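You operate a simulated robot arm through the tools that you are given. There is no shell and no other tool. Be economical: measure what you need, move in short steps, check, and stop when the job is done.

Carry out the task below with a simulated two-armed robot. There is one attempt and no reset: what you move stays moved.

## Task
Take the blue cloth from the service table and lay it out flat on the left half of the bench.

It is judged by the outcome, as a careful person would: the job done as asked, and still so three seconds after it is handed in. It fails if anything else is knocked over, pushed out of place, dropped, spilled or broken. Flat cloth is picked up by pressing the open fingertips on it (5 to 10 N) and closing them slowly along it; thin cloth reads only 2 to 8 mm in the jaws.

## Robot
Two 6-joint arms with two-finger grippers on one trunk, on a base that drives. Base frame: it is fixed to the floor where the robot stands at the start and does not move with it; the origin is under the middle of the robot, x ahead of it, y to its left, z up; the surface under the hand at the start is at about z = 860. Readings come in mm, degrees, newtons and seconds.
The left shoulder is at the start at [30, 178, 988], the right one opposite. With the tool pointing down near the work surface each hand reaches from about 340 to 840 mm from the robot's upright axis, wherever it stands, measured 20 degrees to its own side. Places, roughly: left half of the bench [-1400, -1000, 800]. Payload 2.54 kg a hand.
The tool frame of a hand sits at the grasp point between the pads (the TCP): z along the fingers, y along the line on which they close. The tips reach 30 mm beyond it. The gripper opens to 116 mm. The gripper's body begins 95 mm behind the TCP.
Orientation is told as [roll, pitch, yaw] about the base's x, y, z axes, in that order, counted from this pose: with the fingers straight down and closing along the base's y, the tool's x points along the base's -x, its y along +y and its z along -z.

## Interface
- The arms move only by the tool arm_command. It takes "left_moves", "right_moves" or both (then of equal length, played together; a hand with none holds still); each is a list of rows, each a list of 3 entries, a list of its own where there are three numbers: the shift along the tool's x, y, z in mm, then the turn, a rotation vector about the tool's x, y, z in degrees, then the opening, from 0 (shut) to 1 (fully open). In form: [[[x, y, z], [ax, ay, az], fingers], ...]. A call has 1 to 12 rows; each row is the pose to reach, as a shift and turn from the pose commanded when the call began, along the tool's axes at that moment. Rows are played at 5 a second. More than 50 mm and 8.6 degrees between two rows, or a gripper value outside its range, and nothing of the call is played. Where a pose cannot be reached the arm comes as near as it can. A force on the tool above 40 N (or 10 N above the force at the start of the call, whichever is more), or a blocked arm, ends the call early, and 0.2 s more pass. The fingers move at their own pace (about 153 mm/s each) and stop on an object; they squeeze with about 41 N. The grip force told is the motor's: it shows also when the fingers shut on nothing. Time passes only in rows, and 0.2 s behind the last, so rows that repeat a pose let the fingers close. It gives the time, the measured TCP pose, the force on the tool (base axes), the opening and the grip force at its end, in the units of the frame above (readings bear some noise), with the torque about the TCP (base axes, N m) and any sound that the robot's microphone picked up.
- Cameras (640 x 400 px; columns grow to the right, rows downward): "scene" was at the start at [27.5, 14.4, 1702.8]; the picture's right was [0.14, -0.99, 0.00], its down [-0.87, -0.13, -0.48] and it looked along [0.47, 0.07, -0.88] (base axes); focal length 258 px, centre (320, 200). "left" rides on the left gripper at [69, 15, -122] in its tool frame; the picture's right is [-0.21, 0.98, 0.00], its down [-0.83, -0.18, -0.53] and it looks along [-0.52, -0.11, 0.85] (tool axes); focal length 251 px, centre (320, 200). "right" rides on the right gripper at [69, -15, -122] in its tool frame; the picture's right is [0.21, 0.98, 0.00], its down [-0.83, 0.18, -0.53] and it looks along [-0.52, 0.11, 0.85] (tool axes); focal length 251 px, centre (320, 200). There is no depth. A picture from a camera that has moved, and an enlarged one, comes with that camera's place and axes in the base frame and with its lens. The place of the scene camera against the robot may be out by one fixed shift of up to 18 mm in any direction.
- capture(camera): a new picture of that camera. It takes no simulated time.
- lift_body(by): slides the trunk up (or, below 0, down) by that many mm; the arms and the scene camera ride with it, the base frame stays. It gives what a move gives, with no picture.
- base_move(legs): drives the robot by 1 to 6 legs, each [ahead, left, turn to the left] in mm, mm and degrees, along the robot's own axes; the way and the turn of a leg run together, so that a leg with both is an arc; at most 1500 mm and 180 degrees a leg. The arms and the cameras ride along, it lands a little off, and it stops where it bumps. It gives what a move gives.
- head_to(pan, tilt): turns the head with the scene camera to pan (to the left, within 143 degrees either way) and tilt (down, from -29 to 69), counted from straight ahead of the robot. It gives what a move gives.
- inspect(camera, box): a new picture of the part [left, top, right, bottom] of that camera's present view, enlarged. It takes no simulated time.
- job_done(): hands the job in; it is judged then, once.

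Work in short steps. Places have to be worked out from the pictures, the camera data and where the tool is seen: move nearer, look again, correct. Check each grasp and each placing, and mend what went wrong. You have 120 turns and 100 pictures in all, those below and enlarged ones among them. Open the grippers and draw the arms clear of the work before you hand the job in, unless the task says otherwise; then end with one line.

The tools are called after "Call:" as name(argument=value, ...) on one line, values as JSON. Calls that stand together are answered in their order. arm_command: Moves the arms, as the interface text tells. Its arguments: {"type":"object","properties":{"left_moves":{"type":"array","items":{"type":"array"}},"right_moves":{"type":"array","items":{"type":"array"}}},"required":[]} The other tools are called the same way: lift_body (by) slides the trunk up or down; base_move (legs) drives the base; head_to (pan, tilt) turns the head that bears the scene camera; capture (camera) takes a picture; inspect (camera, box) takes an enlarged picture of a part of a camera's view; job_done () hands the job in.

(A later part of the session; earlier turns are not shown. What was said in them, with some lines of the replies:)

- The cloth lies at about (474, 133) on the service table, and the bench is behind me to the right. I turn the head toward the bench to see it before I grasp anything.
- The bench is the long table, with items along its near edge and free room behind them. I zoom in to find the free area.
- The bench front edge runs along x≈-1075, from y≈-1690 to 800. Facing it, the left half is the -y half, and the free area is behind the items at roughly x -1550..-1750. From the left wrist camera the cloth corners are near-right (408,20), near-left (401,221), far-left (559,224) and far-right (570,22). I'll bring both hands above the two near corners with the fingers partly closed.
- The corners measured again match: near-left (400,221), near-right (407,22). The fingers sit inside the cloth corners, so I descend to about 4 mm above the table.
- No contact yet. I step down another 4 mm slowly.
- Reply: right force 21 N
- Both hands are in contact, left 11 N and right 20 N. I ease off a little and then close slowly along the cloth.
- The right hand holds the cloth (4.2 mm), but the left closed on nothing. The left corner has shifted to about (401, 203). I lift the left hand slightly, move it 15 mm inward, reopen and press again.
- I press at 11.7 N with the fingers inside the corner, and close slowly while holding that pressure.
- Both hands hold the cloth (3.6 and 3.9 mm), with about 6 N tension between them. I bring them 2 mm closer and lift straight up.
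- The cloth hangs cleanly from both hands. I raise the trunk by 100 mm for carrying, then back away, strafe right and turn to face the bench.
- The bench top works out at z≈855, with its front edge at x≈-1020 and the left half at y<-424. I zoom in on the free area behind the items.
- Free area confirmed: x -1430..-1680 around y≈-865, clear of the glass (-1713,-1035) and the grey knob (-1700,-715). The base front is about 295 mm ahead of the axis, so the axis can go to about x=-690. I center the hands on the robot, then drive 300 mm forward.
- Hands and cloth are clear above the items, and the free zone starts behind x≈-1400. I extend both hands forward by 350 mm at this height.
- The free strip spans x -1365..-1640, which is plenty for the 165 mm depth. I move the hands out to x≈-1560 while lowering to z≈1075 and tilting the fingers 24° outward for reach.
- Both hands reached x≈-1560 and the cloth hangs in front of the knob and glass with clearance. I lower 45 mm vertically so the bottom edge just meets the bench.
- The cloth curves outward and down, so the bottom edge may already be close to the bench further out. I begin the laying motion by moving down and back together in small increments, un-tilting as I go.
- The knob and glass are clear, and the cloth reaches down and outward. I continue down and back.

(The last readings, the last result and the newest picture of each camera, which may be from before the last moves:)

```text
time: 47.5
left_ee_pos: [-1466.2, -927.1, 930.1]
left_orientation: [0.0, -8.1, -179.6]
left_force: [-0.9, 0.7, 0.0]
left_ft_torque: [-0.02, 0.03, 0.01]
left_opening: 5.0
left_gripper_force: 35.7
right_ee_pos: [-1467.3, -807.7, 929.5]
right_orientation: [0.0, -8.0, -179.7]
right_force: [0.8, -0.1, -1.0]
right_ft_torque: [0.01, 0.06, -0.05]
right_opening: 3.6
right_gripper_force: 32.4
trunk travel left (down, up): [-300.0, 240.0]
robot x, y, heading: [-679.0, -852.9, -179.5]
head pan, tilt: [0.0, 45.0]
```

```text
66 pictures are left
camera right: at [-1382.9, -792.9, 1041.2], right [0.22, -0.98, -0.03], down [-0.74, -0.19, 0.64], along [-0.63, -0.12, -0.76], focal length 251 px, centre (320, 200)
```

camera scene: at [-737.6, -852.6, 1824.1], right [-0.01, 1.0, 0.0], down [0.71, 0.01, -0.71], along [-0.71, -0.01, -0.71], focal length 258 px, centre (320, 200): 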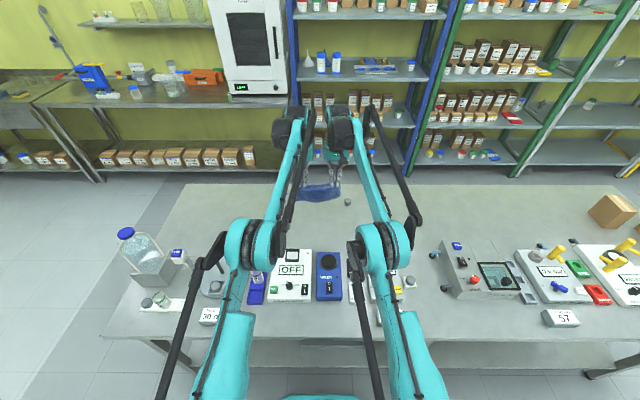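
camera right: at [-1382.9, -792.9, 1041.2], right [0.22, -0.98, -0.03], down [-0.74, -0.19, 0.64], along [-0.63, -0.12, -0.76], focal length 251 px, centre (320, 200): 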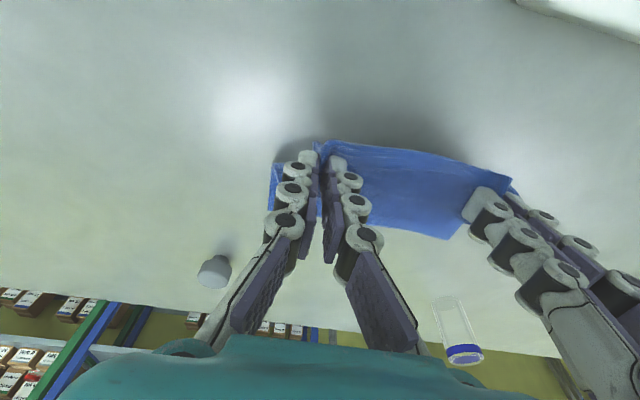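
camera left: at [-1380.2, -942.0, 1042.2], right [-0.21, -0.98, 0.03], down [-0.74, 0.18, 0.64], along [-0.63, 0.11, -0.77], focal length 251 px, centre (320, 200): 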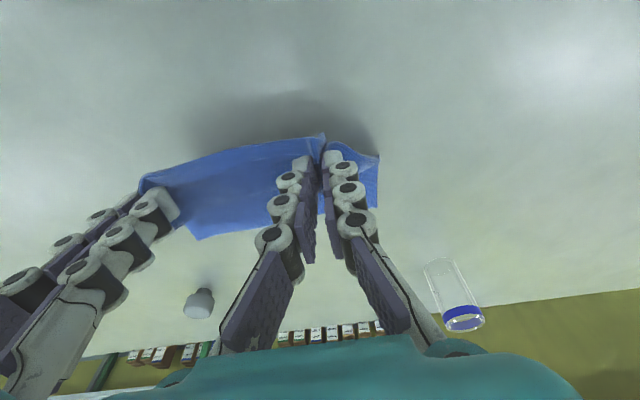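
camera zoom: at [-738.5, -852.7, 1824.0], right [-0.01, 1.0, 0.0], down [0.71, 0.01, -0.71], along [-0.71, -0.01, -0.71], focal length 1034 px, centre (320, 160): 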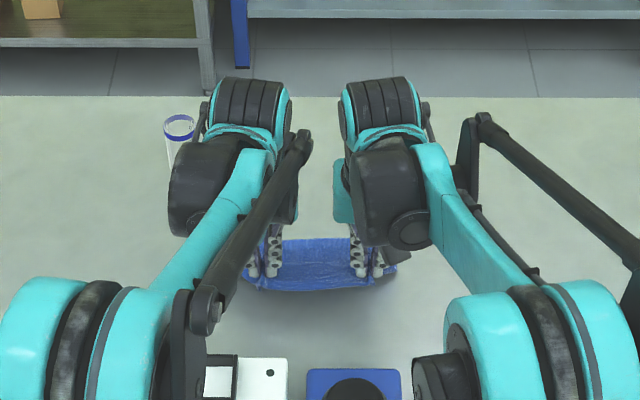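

The far edge rests on the bench at x≈-1552, spanning y -968..-773 without folds. I continue back and down to bring the near edge almost to the surface.

Call:
arm_command(left_moves=[[[12, 0, 6], [0, 2, 0], 0], [[25, 0, 12], [0, 4, 0], 0], [[37, 0, 18], [0, 6, 0], 0], [[49, 0, 23], [0, 8, 0], 0], [[49, 0, 23], [0, 8, 0], 0]], right_moves=[[[12, 0, 6], [0, 2, 0], 0], [[25, 0, 12], [0, 4, 0], 0], [[37, 0, 18], [0, 6, 0], 0], [[49, 0, 23], [0, 8, 0], 0], [[49, 0, 23], [0, 8, 0], 0]])

Call:
capture(camera="left")

Call:
capture(camera="right")

```text
time: 48.7
left_ee_pos: [-1420.5, -929.1, 899.4]
left_orientation: [-0.1, 0.0, -179.6]
left_force: [-0.3, -0.7, 0.6]
left_ft_torque: [-0.01, 0.0, 0.01]
left_opening: 3.9
left_gripper_force: 35.5
right_ee_pos: [-1421.1, -808.5, 899.6]
right_orientation: [0.0, 0.0, -179.6]
right_force: [-0.4, 0.2, 0.5]
right_ft_torque: [0.01, -0.01, -0.03]
right_opening: 3.3
right_gripper_force: 32.5
trunk travel left (down, up): [-300.0, 240.0]
robot x, y, heading: [-682.8, -855.1, -179.7]
head pan, tilt: [0.0, 45.0]
```

```text
65 pictures are left
camera left: at [-1351.1, -942.8, 1022.6], right [-0.21, -0.98, 0.0], down [-0.83, 0.18, 0.53], along [-0.52, 0.11, -0.85], focal length 251 px, centre (320, 200)
```

left: 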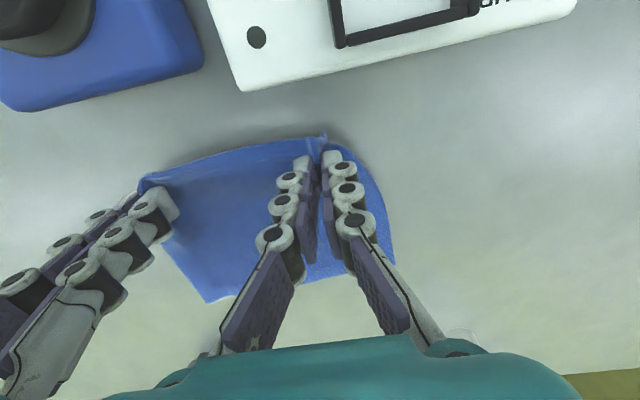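

```text
64 pictures are left
camera right: at [-1353.4, -794.1, 1022.3], right [0.22, -0.98, 0.0], down [-0.82, -0.19, 0.53], along [-0.52, -0.12, -0.85], focal length 251 px, centre (320, 200)
```

right: 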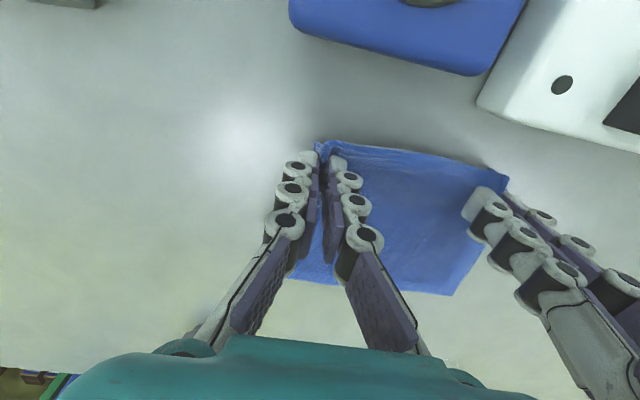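

The cloth is laid out flat from x≈-1547 to -1400. I lower the last millimetres until the tips just touch.

Call:
arm_command(left_moves=[[[2, 0, 4], [0, 0, 0], 0], [[4, 0, 7], [0, 0, 0], 0], [[4, 0, 7], [0, 0, 0], 0]], right_moves=[[[2, 0, 4], [0, 0, 0], 0], [[4, 0, 7], [0, 0, 0], 0], [[4, 0, 7], [0, 0, 0], 0]])

```text
time: 49.5
left_ee_pos: [-1417.0, -927.6, 892.9]
left_orientation: [0.0, 0.0, -179.6]
left_force: [0.2, 0.0, -2.5]
left_ft_torque: [-0.01, 0.01, 0.02]
left_opening: 4.6
left_gripper_force: 33.4
right_ee_pos: [-1417.9, -807.9, 892.9]
right_orientation: [0.0, 0.0, -179.7]
right_force: [-0.1, 0.1, -0.2]
right_ft_torque: [0.01, 0.01, -0.06]
right_opening: 3.5
right_gripper_force: 32.7
trunk travel left (down, up): [-300.0, 240.0]
robot x, y, heading: [-681.7, -860.4, -179.4]
head pan, tilt: [0.0, 45.0]
```

No contact yet. I lower another 2 mm and then open slowly to 30 mm so the rucks flatten out.

Call:
arm_command(left_moves=[[[0, 0, 1.5], [0, 0, 0], 0], [[0, 0, 2], [0, 0, 0], 0], [[0, 0, 2], [0, 0, 0], 0.04], [[0, 0, 2], [0, 0, 0], 0.07], [[0, 0, 2], [0, 0, 0], 0.1], [[0, 0, 2], [0, 0, 0], 0.14], [[0, 0, 2], [0, 0, 0], 0.18], [[0, 0, 2], [0, 0, 0], 0.22], [[0, 0, 2], [0, 0, 0], 0.26], [[0, 0, 2], [0, 0, 0], 0.26]], right_moves=[[[0, 0, 1.5], [0, 0, 0], 0], [[0, 0, 2], [0, 0, 0], 0], [[0, 0, 2], [0, 0, 0], 0.04], [[0, 0, 2], [0, 0, 0], 0.07], [[0, 0, 2], [0, 0, 0], 0.1], [[0, 0, 2], [0, 0, 0], 0.14], [[0, 0, 2], [0, 0, 0], 0.18], [[0, 0, 2], [0, 0, 0], 0.22], [[0, 0, 2], [0, 0, 0], 0.26], [[0, 0, 2], [0, 0, 0], 0.26]])

Call:
capture(camera="left")

Call:
capture(camera="right")

```text
time: 51.7
left_ee_pos: [-1417.4, -927.8, 890.6]
left_orientation: [0.0, 0.1, -179.6]
left_force: [-0.6, 0.0, 0.2]
left_ft_torque: [0.03, -0.01, 0.01]
left_opening: 30.2
left_gripper_force: 0.1
right_ee_pos: [-1418.1, -808.9, 892.0]
right_orientation: [0.0, 0.0, -179.6]
right_force: [-0.1, 0.0, 0.2]
right_ft_torque: [0.0, 0.01, -0.01]
right_opening: 30.3
right_gripper_force: 0.0
trunk travel left (down, up): [-300.0, 240.0]
robot x, y, heading: [-682.2, -856.8, -179.8]
head pan, tilt: [0.0, 45.0]
```

```text
63 pictures are left
camera left: at [-1347.7, -942.8, 1013.1], right [-0.21, -0.98, 0.0], down [-0.83, 0.18, 0.53], along [-0.52, 0.11, -0.85], focal length 251 px, centre (320, 200)
```

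left: 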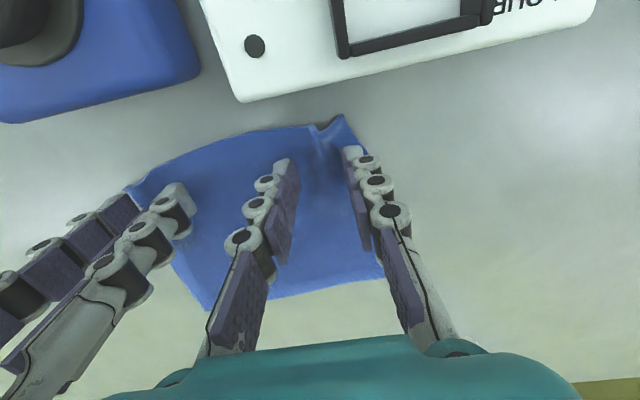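

```text
62 pictures are left
camera right: at [-1350.2, -793.5, 1013.6], right [0.22, -0.98, 0.0], down [-0.82, -0.19, 0.53], along [-0.52, -0.12, -0.85], focal length 251 px, centre (320, 200)
```

right: 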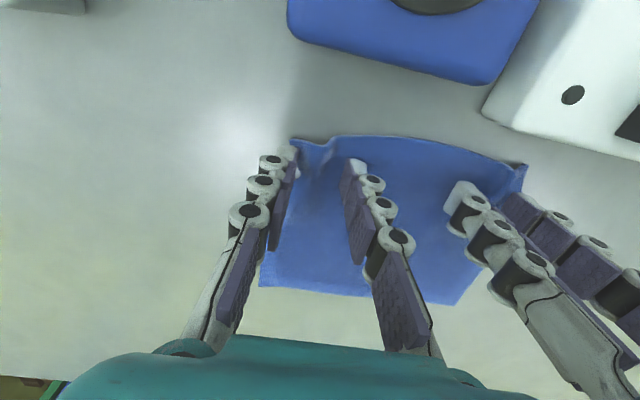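

The cloth is released, with small residual puckers at the near corners. I lift both hands straight up to see it unobstructed.

Call:
arm_command(left_moves=[[[0, 0, -15], [0, 0, 0], 0.26], [[0, 0, -40], [0, 0, 0], 0.26], [[0, 0, -70], [0, 0, 0], 0.26], [[0, 0, -100], [0, 0, 0], 0.26], [[0, 0, -100], [0, 0, 0], 0.26]], right_moves=[[[0, 0, -15], [0, 0, 0], 0.26], [[0, 0, -40], [0, 0, 0], 0.26], [[0, 0, -70], [0, 0, 0], 0.26], [[0, 0, -100], [0, 0, 0], 0.26], [[0, 0, -100], [0, 0, 0], 0.26]])

Call:
inspect(camera="left", box=[100, 50, 460, 300])

Call:
inspect(camera="right", box=[200, 50, 560, 300])

```text
time: 52.9
left_ee_pos: [-1416.7, -928.0, 989.8]
left_orientation: [0.0, 0.1, -179.6]
left_force: [-0.8, 0.2, 0.3]
left_ft_torque: [0.0, -0.03, -0.02]
left_opening: 30.0
left_gripper_force: 0.1
right_ee_pos: [-1418.8, -808.9, 989.1]
right_orientation: [-0.1, 0.0, -179.7]
right_force: [-0.9, 0.2, -0.1]
right_ft_torque: [0.01, 0.02, 0.04]
right_opening: 30.3
right_gripper_force: 0.1
trunk travel left (down, up): [-300.0, 240.0]
robot x, y, heading: [-681.5, -858.5, -179.5]
head pan, tilt: [0.0, 45.0]
```

```text
1.60 times, centred on (280, 175) of left
camera zoom: at [-1348.0, -942.7, 1113.4], right [-0.21, -0.98, 0.0], down [-0.83, 0.18, 0.53], along [-0.52, 0.11, -0.85], focal length 402 px, centre (384, 240)
```

zoom: 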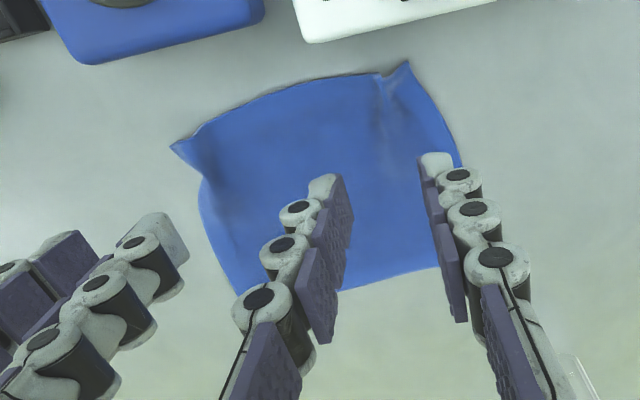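

```text
1.60 times, centred on (380, 175) of right
camera zoom: at [-1351.3, -793.8, 1113.2], right [0.22, -0.98, 0.0], down [-0.82, -0.19, 0.53], along [-0.52, -0.12, -0.85], focal length 402 px, centre (224, 240)
```

zoom: 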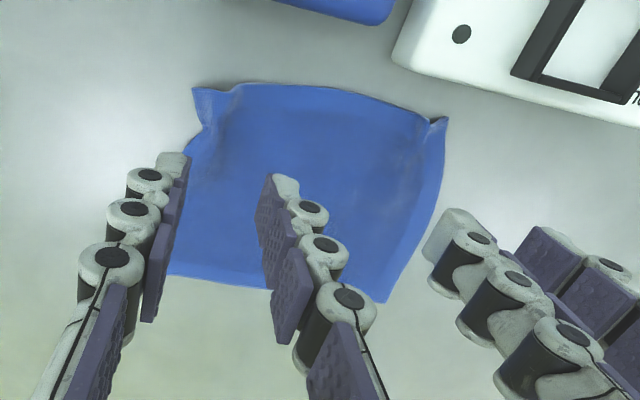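

The cloth is laid, but the near corners are puckered: the near edge spans about 158 mm against 195 at the far edge. I'll press closed fingertips on the two corner flaps and drag them outward to smooth them.

Call:
arm_command(left_moves=[[[7, 22, 20], [0, 0, 0], 0], [[7, 22, 50], [0, 0, 0], 0], [[7, 22, 80], [0, 0, 0], 0], [[7, 22, 93], [0, 0, 0], 0], [[7, 22, 93], [0, 0, 0], 0]], right_moves=[[[3, -12, 20], [0, 0, 0], 0], [[3, -12, 50], [0, 0, 0], 0], [[3, -12, 80], [0, 0, 0], 0], [[3, -12, 93], [0, 0, 0], 0], [[3, -12, 93], [0, 0, 0], 0]])

Call:
inspect(camera="left", box=[100, 50, 460, 300])

Call:
inspect(camera="right", box=[200, 50, 560, 300])

```text
time: 54.1
left_ee_pos: [-1409.9, -949.2, 899.0]
left_orientation: [0.0, 0.1, -179.6]
left_force: [0.7, -0.5, -0.1]
left_ft_torque: [-0.02, 0.0, -0.06]
left_opening: 0.0
left_gripper_force: 28.3
right_ee_pos: [-1415.6, -797.3, 896.8]
right_orientation: [0.0, -0.1, -179.6]
right_force: [0.3, -0.3, 0.2]
right_ft_torque: [0.04, 0.03, 0.03]
right_opening: 0.2
right_gripper_force: 28.7
trunk travel left (down, up): [-300.0, 240.0]
robot x, y, heading: [-678.4, -856.0, -179.6]
head pan, tilt: [0.0, 45.0]
```

```text
1.60 times, centred on (280, 175) of left
camera zoom: at [-1340.5, -963.8, 1021.3], right [-0.21, -0.98, 0.0], down [-0.83, 0.18, 0.53], along [-0.52, 0.11, -0.85], focal length 402 px, centre (384, 240)
```

zoom: 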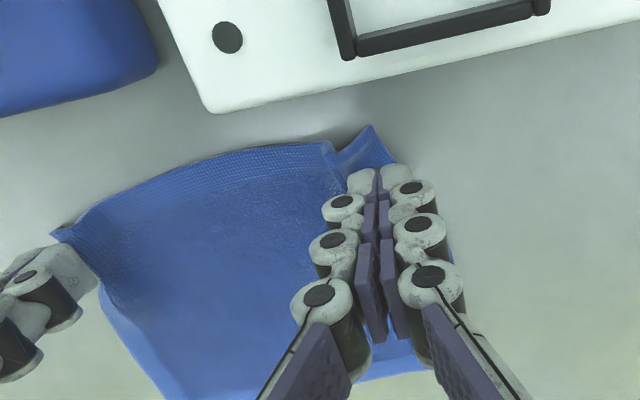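

```text
1.60 times, centred on (380, 175) of right
camera zoom: at [-1348.5, -783.0, 1019.8], right [0.22, -0.98, 0.0], down [-0.82, -0.19, 0.53], along [-0.52, -0.12, -0.85], focal length 402 px, centre (224, 240)
```

zoom: 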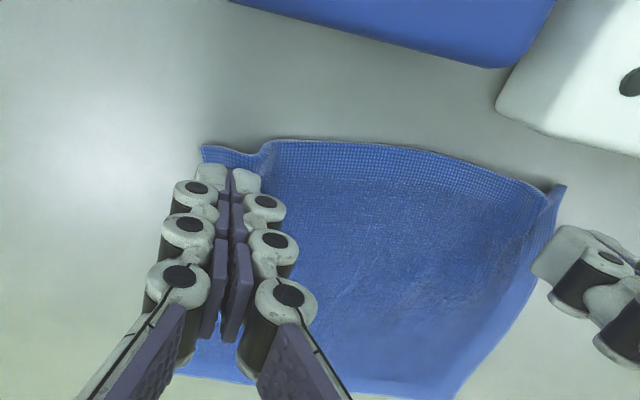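

The tips sit on the outer flaps, just outside the rucks. I step down to get a light press.

Call:
arm_command(left_moves=[[[0, -3, 4], [0, 0, 0], 0], [[0, -3, 8], [0, 0, 0], 0], [[0, -3, 9], [0, 0, 0], 0], [[0, -3, 9], [0, 0, 0], 0]], right_moves=[[[0, 0, 4], [0, 0, 0], 0], [[0, 0, 7], [0, 0, 0], 0], [[0, 0, 8], [0, 0, 0], 0], [[0, 0, 8], [0, 0, 0], 0]])

```text
time: 55.1
left_ee_pos: [-1408.6, -946.1, 889.0]
left_orientation: [0.0, -0.1, -179.6]
left_force: [-0.1, 0.2, 0.2]
left_ft_torque: [-0.01, -0.01, 0.03]
left_opening: 0.0
left_gripper_force: 28.1
right_ee_pos: [-1415.6, -797.2, 890.1]
right_orientation: [0.1, 0.0, -179.6]
right_force: [0.2, 0.6, 0.6]
right_ft_torque: [-0.04, 0.03, -0.01]
right_opening: 0.0
right_gripper_force: 28.6
trunk travel left (down, up): [-300.0, 240.0]
robot x, y, heading: [-679.3, -858.8, -179.7]
head pan, tilt: [0.0, 45.0]
```

Still no contact, so the bench is slightly lower. I go down 2.5 mm more in fine steps.

Call:
arm_command(left_moves=[[[0, 0, 1], [0, 0, 0], 0], [[0, 0, 2], [0, 0, 0], 0], [[0, 0, 2.5], [0, 0, 0], 0]], right_moves=[[[0, 0, 1], [0, 0, 0], 0], [[0, 0, 2], [0, 0, 0], 0], [[0, 0, 2.5], [0, 0, 0], 0]])

```text
time: 55.9
left_ee_pos: [-1410.4, -944.8, 886.8]
left_orientation: [0.0, -0.1, -179.6]
left_force: [-0.2, 0.3, -0.4]
left_ft_torque: [-0.01, -0.02, -0.01]
left_opening: 0.0
left_gripper_force: 28.6
right_ee_pos: [-1414.7, -797.7, 888.1]
right_orientation: [0.0, 0.0, -179.6]
right_force: [-0.9, 0.1, 0.4]
right_ft_torque: [0.01, 0.0, 0.01]
right_opening: 0.0
right_gripper_force: 28.2
trunk travel left (down, up): [-300.0, 240.0]
robot x, y, heading: [-678.8, -851.7, -179.3]
head pan, tilt: [0.0, 45.0]
```

No contact yet; another 3 mm in fine steps.

Call:
arm_command(left_moves=[[[0, 0, 1], [0, 0, 0], 0], [[0, 0, 2], [0, 0, 0], 0], [[0, 0, 3], [0, 0, 0], 0]], right_moves=[[[0, 0, 1], [0, 0, 0], 0], [[0, 0, 2], [0, 0, 0], 0], [[0, 0, 3], [0, 0, 0], 0]])

Call:
capture(camera="left")

```text
time: 56.7
left_ee_pos: [-1410.4, -946.8, 883.3]
left_orientation: [0.1, 0.0, -179.6]
left_force: [0.4, 0.1, -0.5]
left_ft_torque: [-0.03, 0.0, -0.02]
left_opening: 0.0
left_gripper_force: 28.2
right_ee_pos: [-1416.2, -795.7, 885.6]
right_orientation: [0.0, 0.1, -179.7]
right_force: [0.7, 0.5, -0.2]
right_ft_torque: [0.0, 0.0, 0.02]
right_opening: 0.0
right_gripper_force: 28.6
trunk travel left (down, up): [-300.0, 240.0]
robot x, y, heading: [-683.6, -861.3, -179.4]
head pan, tilt: [0.0, 45.0]
```

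```text
57 pictures are left
camera left: at [-1340.9, -961.1, 1006.2], right [-0.21, -0.98, 0.0], down [-0.83, 0.18, 0.53], along [-0.52, 0.11, -0.85], focal length 251 px, centre (320, 200)
```

left: 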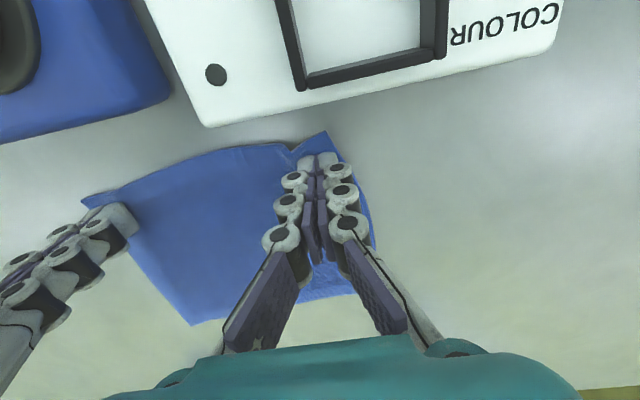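

The tips are close but not touching. I continue down in 1 mm steps until there is force.

Call:
arm_command(left_moves=[[[0, 0, 1], [0, 0, 0], 0], [[0, 0, 2], [0, 0, 0], 0], [[0, 0, 3], [0, 0, 0], 0], [[0, 0, 3], [0, 0, 0], 0]], right_moves=[[[0, 0, 1], [0, 0, 0], 0], [[0, 0, 2], [0, 0, 0], 0], [[0, 0, 3], [0, 0, 0], 0], [[0, 0, 4], [0, 0, 0], 0]])

```text
time: 57.7
left_ee_pos: [-1408.6, -944.5, 880.4]
left_orientation: [-0.1, 0.0, -179.6]
left_force: [0.1, -0.4, 3.4]
left_ft_torque: [0.01, -0.01, 0.02]
left_opening: 0.0
left_gripper_force: 28.4
right_ee_pos: [-1414.8, -796.1, 881.1]
right_orientation: [-0.1, 0.0, -179.6]
right_force: [-1.0, 1.2, 2.8]
right_ft_torque: [0.03, 0.0, -0.02]
right_opening: 0.0
right_gripper_force: 28.5
trunk travel left (down, up): [-300.0, 240.0]
robot x, y, heading: [-680.2, -856.7, -179.7]
head pan, tilt: [0.0, 45.0]
```

Contact now, at about 3 N on each hand. I press a touch more and drag both corners apart by about 22 mm.

Call:
arm_command(left_moves=[[[0, 0, 0.6], [0, 0, 0], 0], [[0, 4, 0.6], [0, 0, 0], 0], [[0, 8, 0.6], [0, 0, 0], 0], [[0, 12, 0.6], [0, 0, 0], 0], [[0, 16, 0.6], [0, 0, 0], 0], [[0, 20, 0.6], [0, 0, 0], 0], [[0, 22, 0.6], [0, 0, 0], 0]], right_moves=[[[0, 0, 0.6], [0, 0, 0], 0], [[0, -4, 0.6], [0, 0, 0], 0], [[0, -8, 0.6], [0, 0, 0], 0], [[0, -12, 0.6], [0, 0, 0], 0], [[0, -16, 0.6], [0, 0, 0], 0], [[0, -20, 0.6], [0, 0, 0], 0], [[0, -22, 0.6], [0, 0, 0], 0]])

Call:
inspect(camera="left", box=[60, 50, 420, 300])

Call:
inspect(camera="right", box=[200, 50, 560, 300])

```text
time: 59.3
left_ee_pos: [-1408.9, -967.6, 881.4]
left_orientation: [0.0, 0.0, -179.7]
left_force: [0.9, 1.4, 1.9]
left_ft_torque: [0.05, 0.03, 0.04]
left_opening: 0.0
left_gripper_force: 28.7
right_ee_pos: [-1415.2, -774.7, 879.7]
right_orientation: [0.0, 0.0, -179.7]
right_force: [0.1, -2.6, 4.1]
right_ft_torque: [-0.11, 0.02, 0.03]
right_opening: 0.0
right_gripper_force: 28.7
trunk travel left (down, up): [-300.0, 240.0]
robot x, y, heading: [-680.2, -858.7, -179.7]
head pan, tilt: [0.0, 45.0]
```

```text
1.60 times, centred on (240, 175) of left
camera zoom: at [-1339.8, -983.1, 1003.4], right [-0.21, -0.98, 0.0], down [-0.83, 0.18, 0.53], along [-0.52, 0.11, -0.85], focal length 402 px, centre (448, 240)
```

zoom: 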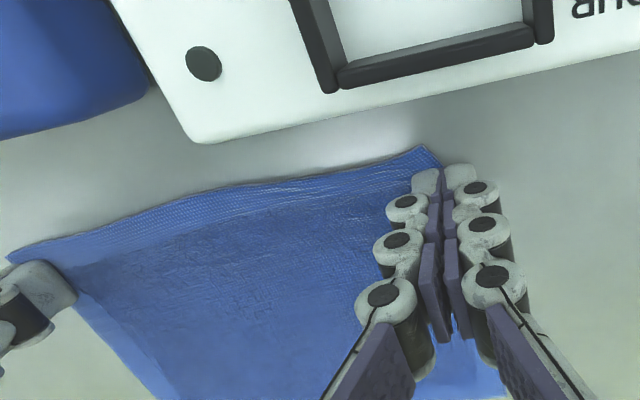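

```text
1.60 times, centred on (380, 175) of right
camera zoom: at [-1347.1, -759.4, 1003.0], right [0.22, -0.98, 0.0], down [-0.82, -0.19, 0.53], along [-0.52, -0.12, -0.85], focal length 402 px, centre (224, 240)
```

zoom: 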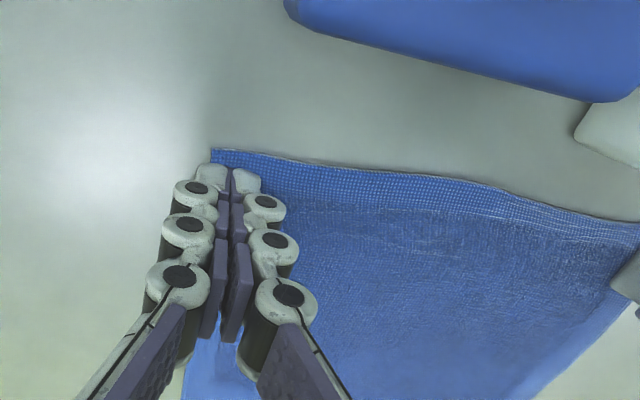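

The smoothing worked: the rucks are gone. I lift both hands straight up 150 mm and look again.

Call:
arm_command(left_moves=[[[0, 0, -10], [0, 0, 0], 0], [[0, 0, -40], [0, 0, 0], 0], [[0, 0, -80], [0, 0, 0], 0], [[0, 20, -120], [0, 0, 0], 0], [[0, 40, -150], [0, 0, 0], 0], [[0, 40, -150], [0, 0, 0], 0]], right_moves=[[[0, 0, -10], [0, 0, 0], 0], [[0, 0, -40], [0, 0, 0], 0], [[0, 0, -80], [0, 0, 0], 0], [[0, -20, -120], [0, 0, 0], 0], [[0, -40, -150], [0, 0, 0], 0], [[0, -40, -150], [0, 0, 0], 0]])

Call:
inspect(camera="left", box=[60, 0, 420, 250])

Call:
inspect(camera="right", box=[200, 0, 560, 250])

Call:
inspect(camera="scene", box=[240, 170, 400, 270])

```text
time: 60.7
left_ee_pos: [-1410.1, -1007.8, 1030.0]
left_orientation: [-0.1, 0.0, -179.7]
left_force: [-0.6, -0.2, -0.2]
left_ft_torque: [0.01, 0.0, 0.03]
left_opening: 0.2
left_gripper_force: 28.4
right_ee_pos: [-1414.6, -735.3, 1031.0]
right_orientation: [0.0, -0.1, -179.6]
right_force: [0.1, -0.4, 0.4]
right_ft_torque: [-0.02, -0.02, 0.0]
right_opening: 0.0
right_gripper_force: 28.7
trunk travel left (down, up): [-300.0, 240.0]
robot x, y, heading: [-682.3, -852.5, -179.8]
head pan, tilt: [0.0, 45.0]
```

```text
1.60 times, centred on (240, 125) of left
camera zoom: at [-1341.0, -1022.5, 1152.0], right [-0.21, -0.98, 0.0], down [-0.83, 0.18, 0.53], along [-0.52, 0.11, -0.85], focal length 402 px, centre (448, 320)
```

zoom: 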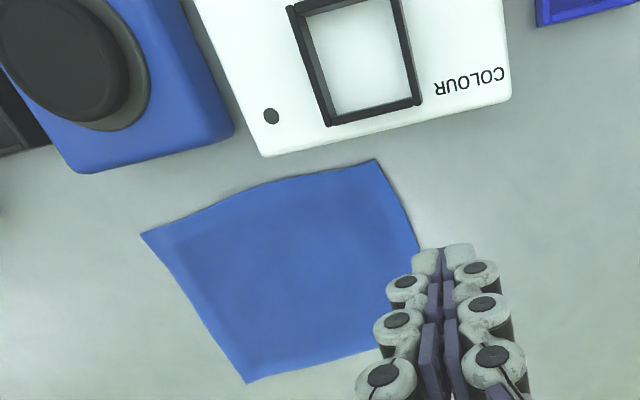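

```text
1.60 times, centred on (380, 125) of right
camera zoom: at [-1347.8, -720.1, 1153.8], right [0.22, -0.98, 0.0], down [-0.82, -0.19, 0.53], along [-0.52, -0.12, -0.85], focal length 402 px, centre (224, 320)
```

zoom: 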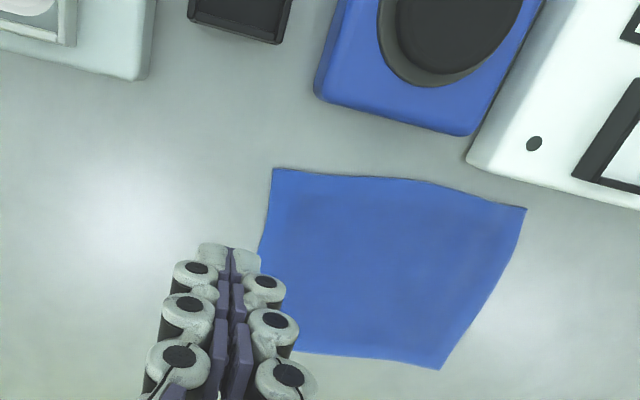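

```text
4.00 times, centred on (320, 220) of scene
camera zoom: at [-740.2, -852.9, 1823.9], right [-0.01, 1.0, 0.0], down [0.71, 0.01, -0.71], along [-0.71, -0.01, -0.71], focal length 1034 px, centre (320, 120)
```

zoom: 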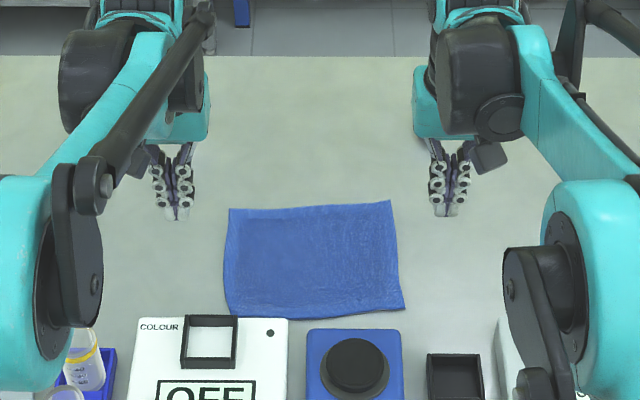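

The cloth lies flat and smooth, clear of every item. I raise both hands, retract them over the items and open the grippers.

Call:
arm_command(left_moves=[[[0, 0, -45], [0, 0, 0], 0.3], [[0, 0, -90], [0, 0, 0], 0.3], [[0, 0, -135], [0, 0, 0], 0.3], [[0, 0, -175], [0, 0, 0], 0.5], [[45, 0, -175], [0, 0, 0], 0.5], [[90, 0, -175], [0, 0, 0], 0.5], [[135, 0, -175], [0, 0, 0], 1], [[180, 0, -175], [0, 0, 0], 1], [[225, 0, -175], [0, 0, 0], 1], [[270, 0, -175], [0, 0, 0], 1], [[310, 0, -175], [0, 0, 0], 1], [[310, 0, -175], [0, 0, 0], 1]], right_moves=[[[0, 0, -45], [0, 0, 0], 0.3], [[0, 0, -90], [0, 0, 0], 0.3], [[0, 0, -135], [0, 0, 0], 0.3], [[0, 0, -175], [0, 0, 0], 0.5], [[45, 0, -175], [0, 0, 0], 0.5], [[90, 0, -175], [0, 0, 0], 0.5], [[135, 0, -175], [0, 0, 0], 1], [[180, 0, -175], [0, 0, 0], 1], [[225, 0, -175], [0, 0, 0], 1], [[270, 0, -175], [0, 0, 0], 1], [[310, 0, -175], [0, 0, 0], 1], [[310, 0, -175], [0, 0, 0], 1]])

Call:
base_move(legs=[[-250, 0, 0]])

Call:
capture(camera="scene")

```text
time: 63.3
left_ee_pos: [-1102.2, -1004.4, 1205.5]
left_orientation: [0.0, 0.1, -179.6]
left_force: [-0.3, -0.4, 0.3]
left_ft_torque: [0.01, -0.05, -0.04]
left_opening: 115.9
left_gripper_force: 0.0
right_ee_pos: [-1110.5, -734.3, 1203.8]
right_orientation: [0.1, 0.1, -179.6]
right_force: [-1.4, 0.0, -0.4]
right_ft_torque: [-0.01, -0.1, -0.02]
right_opening: 115.9
right_gripper_force: 0.1
trunk travel left (down, up): [-300.0, 240.0]
robot x, y, heading: [-679.8, -856.6, -179.5]
head pan, tilt: [0.0, 45.0]
```

```text
time: 65.2
left_ee_pos: [-847.1, -1003.0, 1206.9]
left_orientation: [0.0, 0.0, -179.5]
left_force: [0.5, -0.2, 1.1]
left_ft_torque: [-0.04, 0.03, -0.02]
left_opening: 116.1
left_gripper_force: 0.0
right_ee_pos: [-854.5, -732.1, 1204.4]
right_orientation: [0.0, 0.0, -179.4]
right_force: [0.6, -0.4, 0.7]
right_ft_torque: [-0.02, 0.05, 0.02]
right_opening: 116.0
right_gripper_force: 0.0
trunk travel left (down, up): [-300.0, 240.0]
robot x, y, heading: [-428.9, -854.1, -179.5]
head pan, tilt: [0.0, 45.0]
```

```text
51 pictures are left
camera scene: at [-486.3, -850.9, 1824.0], right [-0.01, 1.0, 0.0], down [0.71, 0.01, -0.71], along [-0.71, -0.01, -0.71], focal length 258 px, centre (320, 200)
```

scene: 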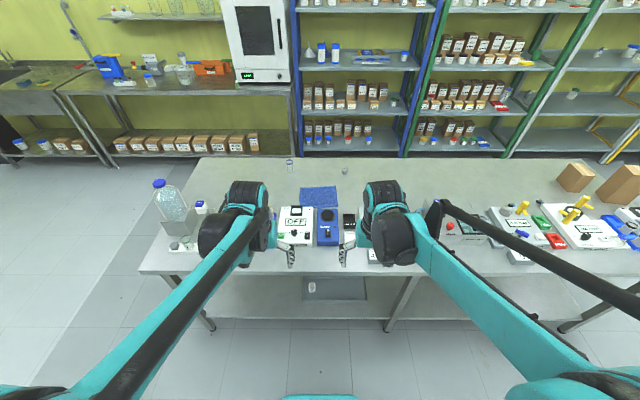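

The cloth lies flat on the left half of the bench, nothing else has moved, and the hands are open and clear. I hand the job in.

Call:
job_done()

```text
The job is handed in.
```

The blue cloth is laid out flat on the left half of the bench, behind the row of devices; nothing else was knocked or moved, and the job is handed in.
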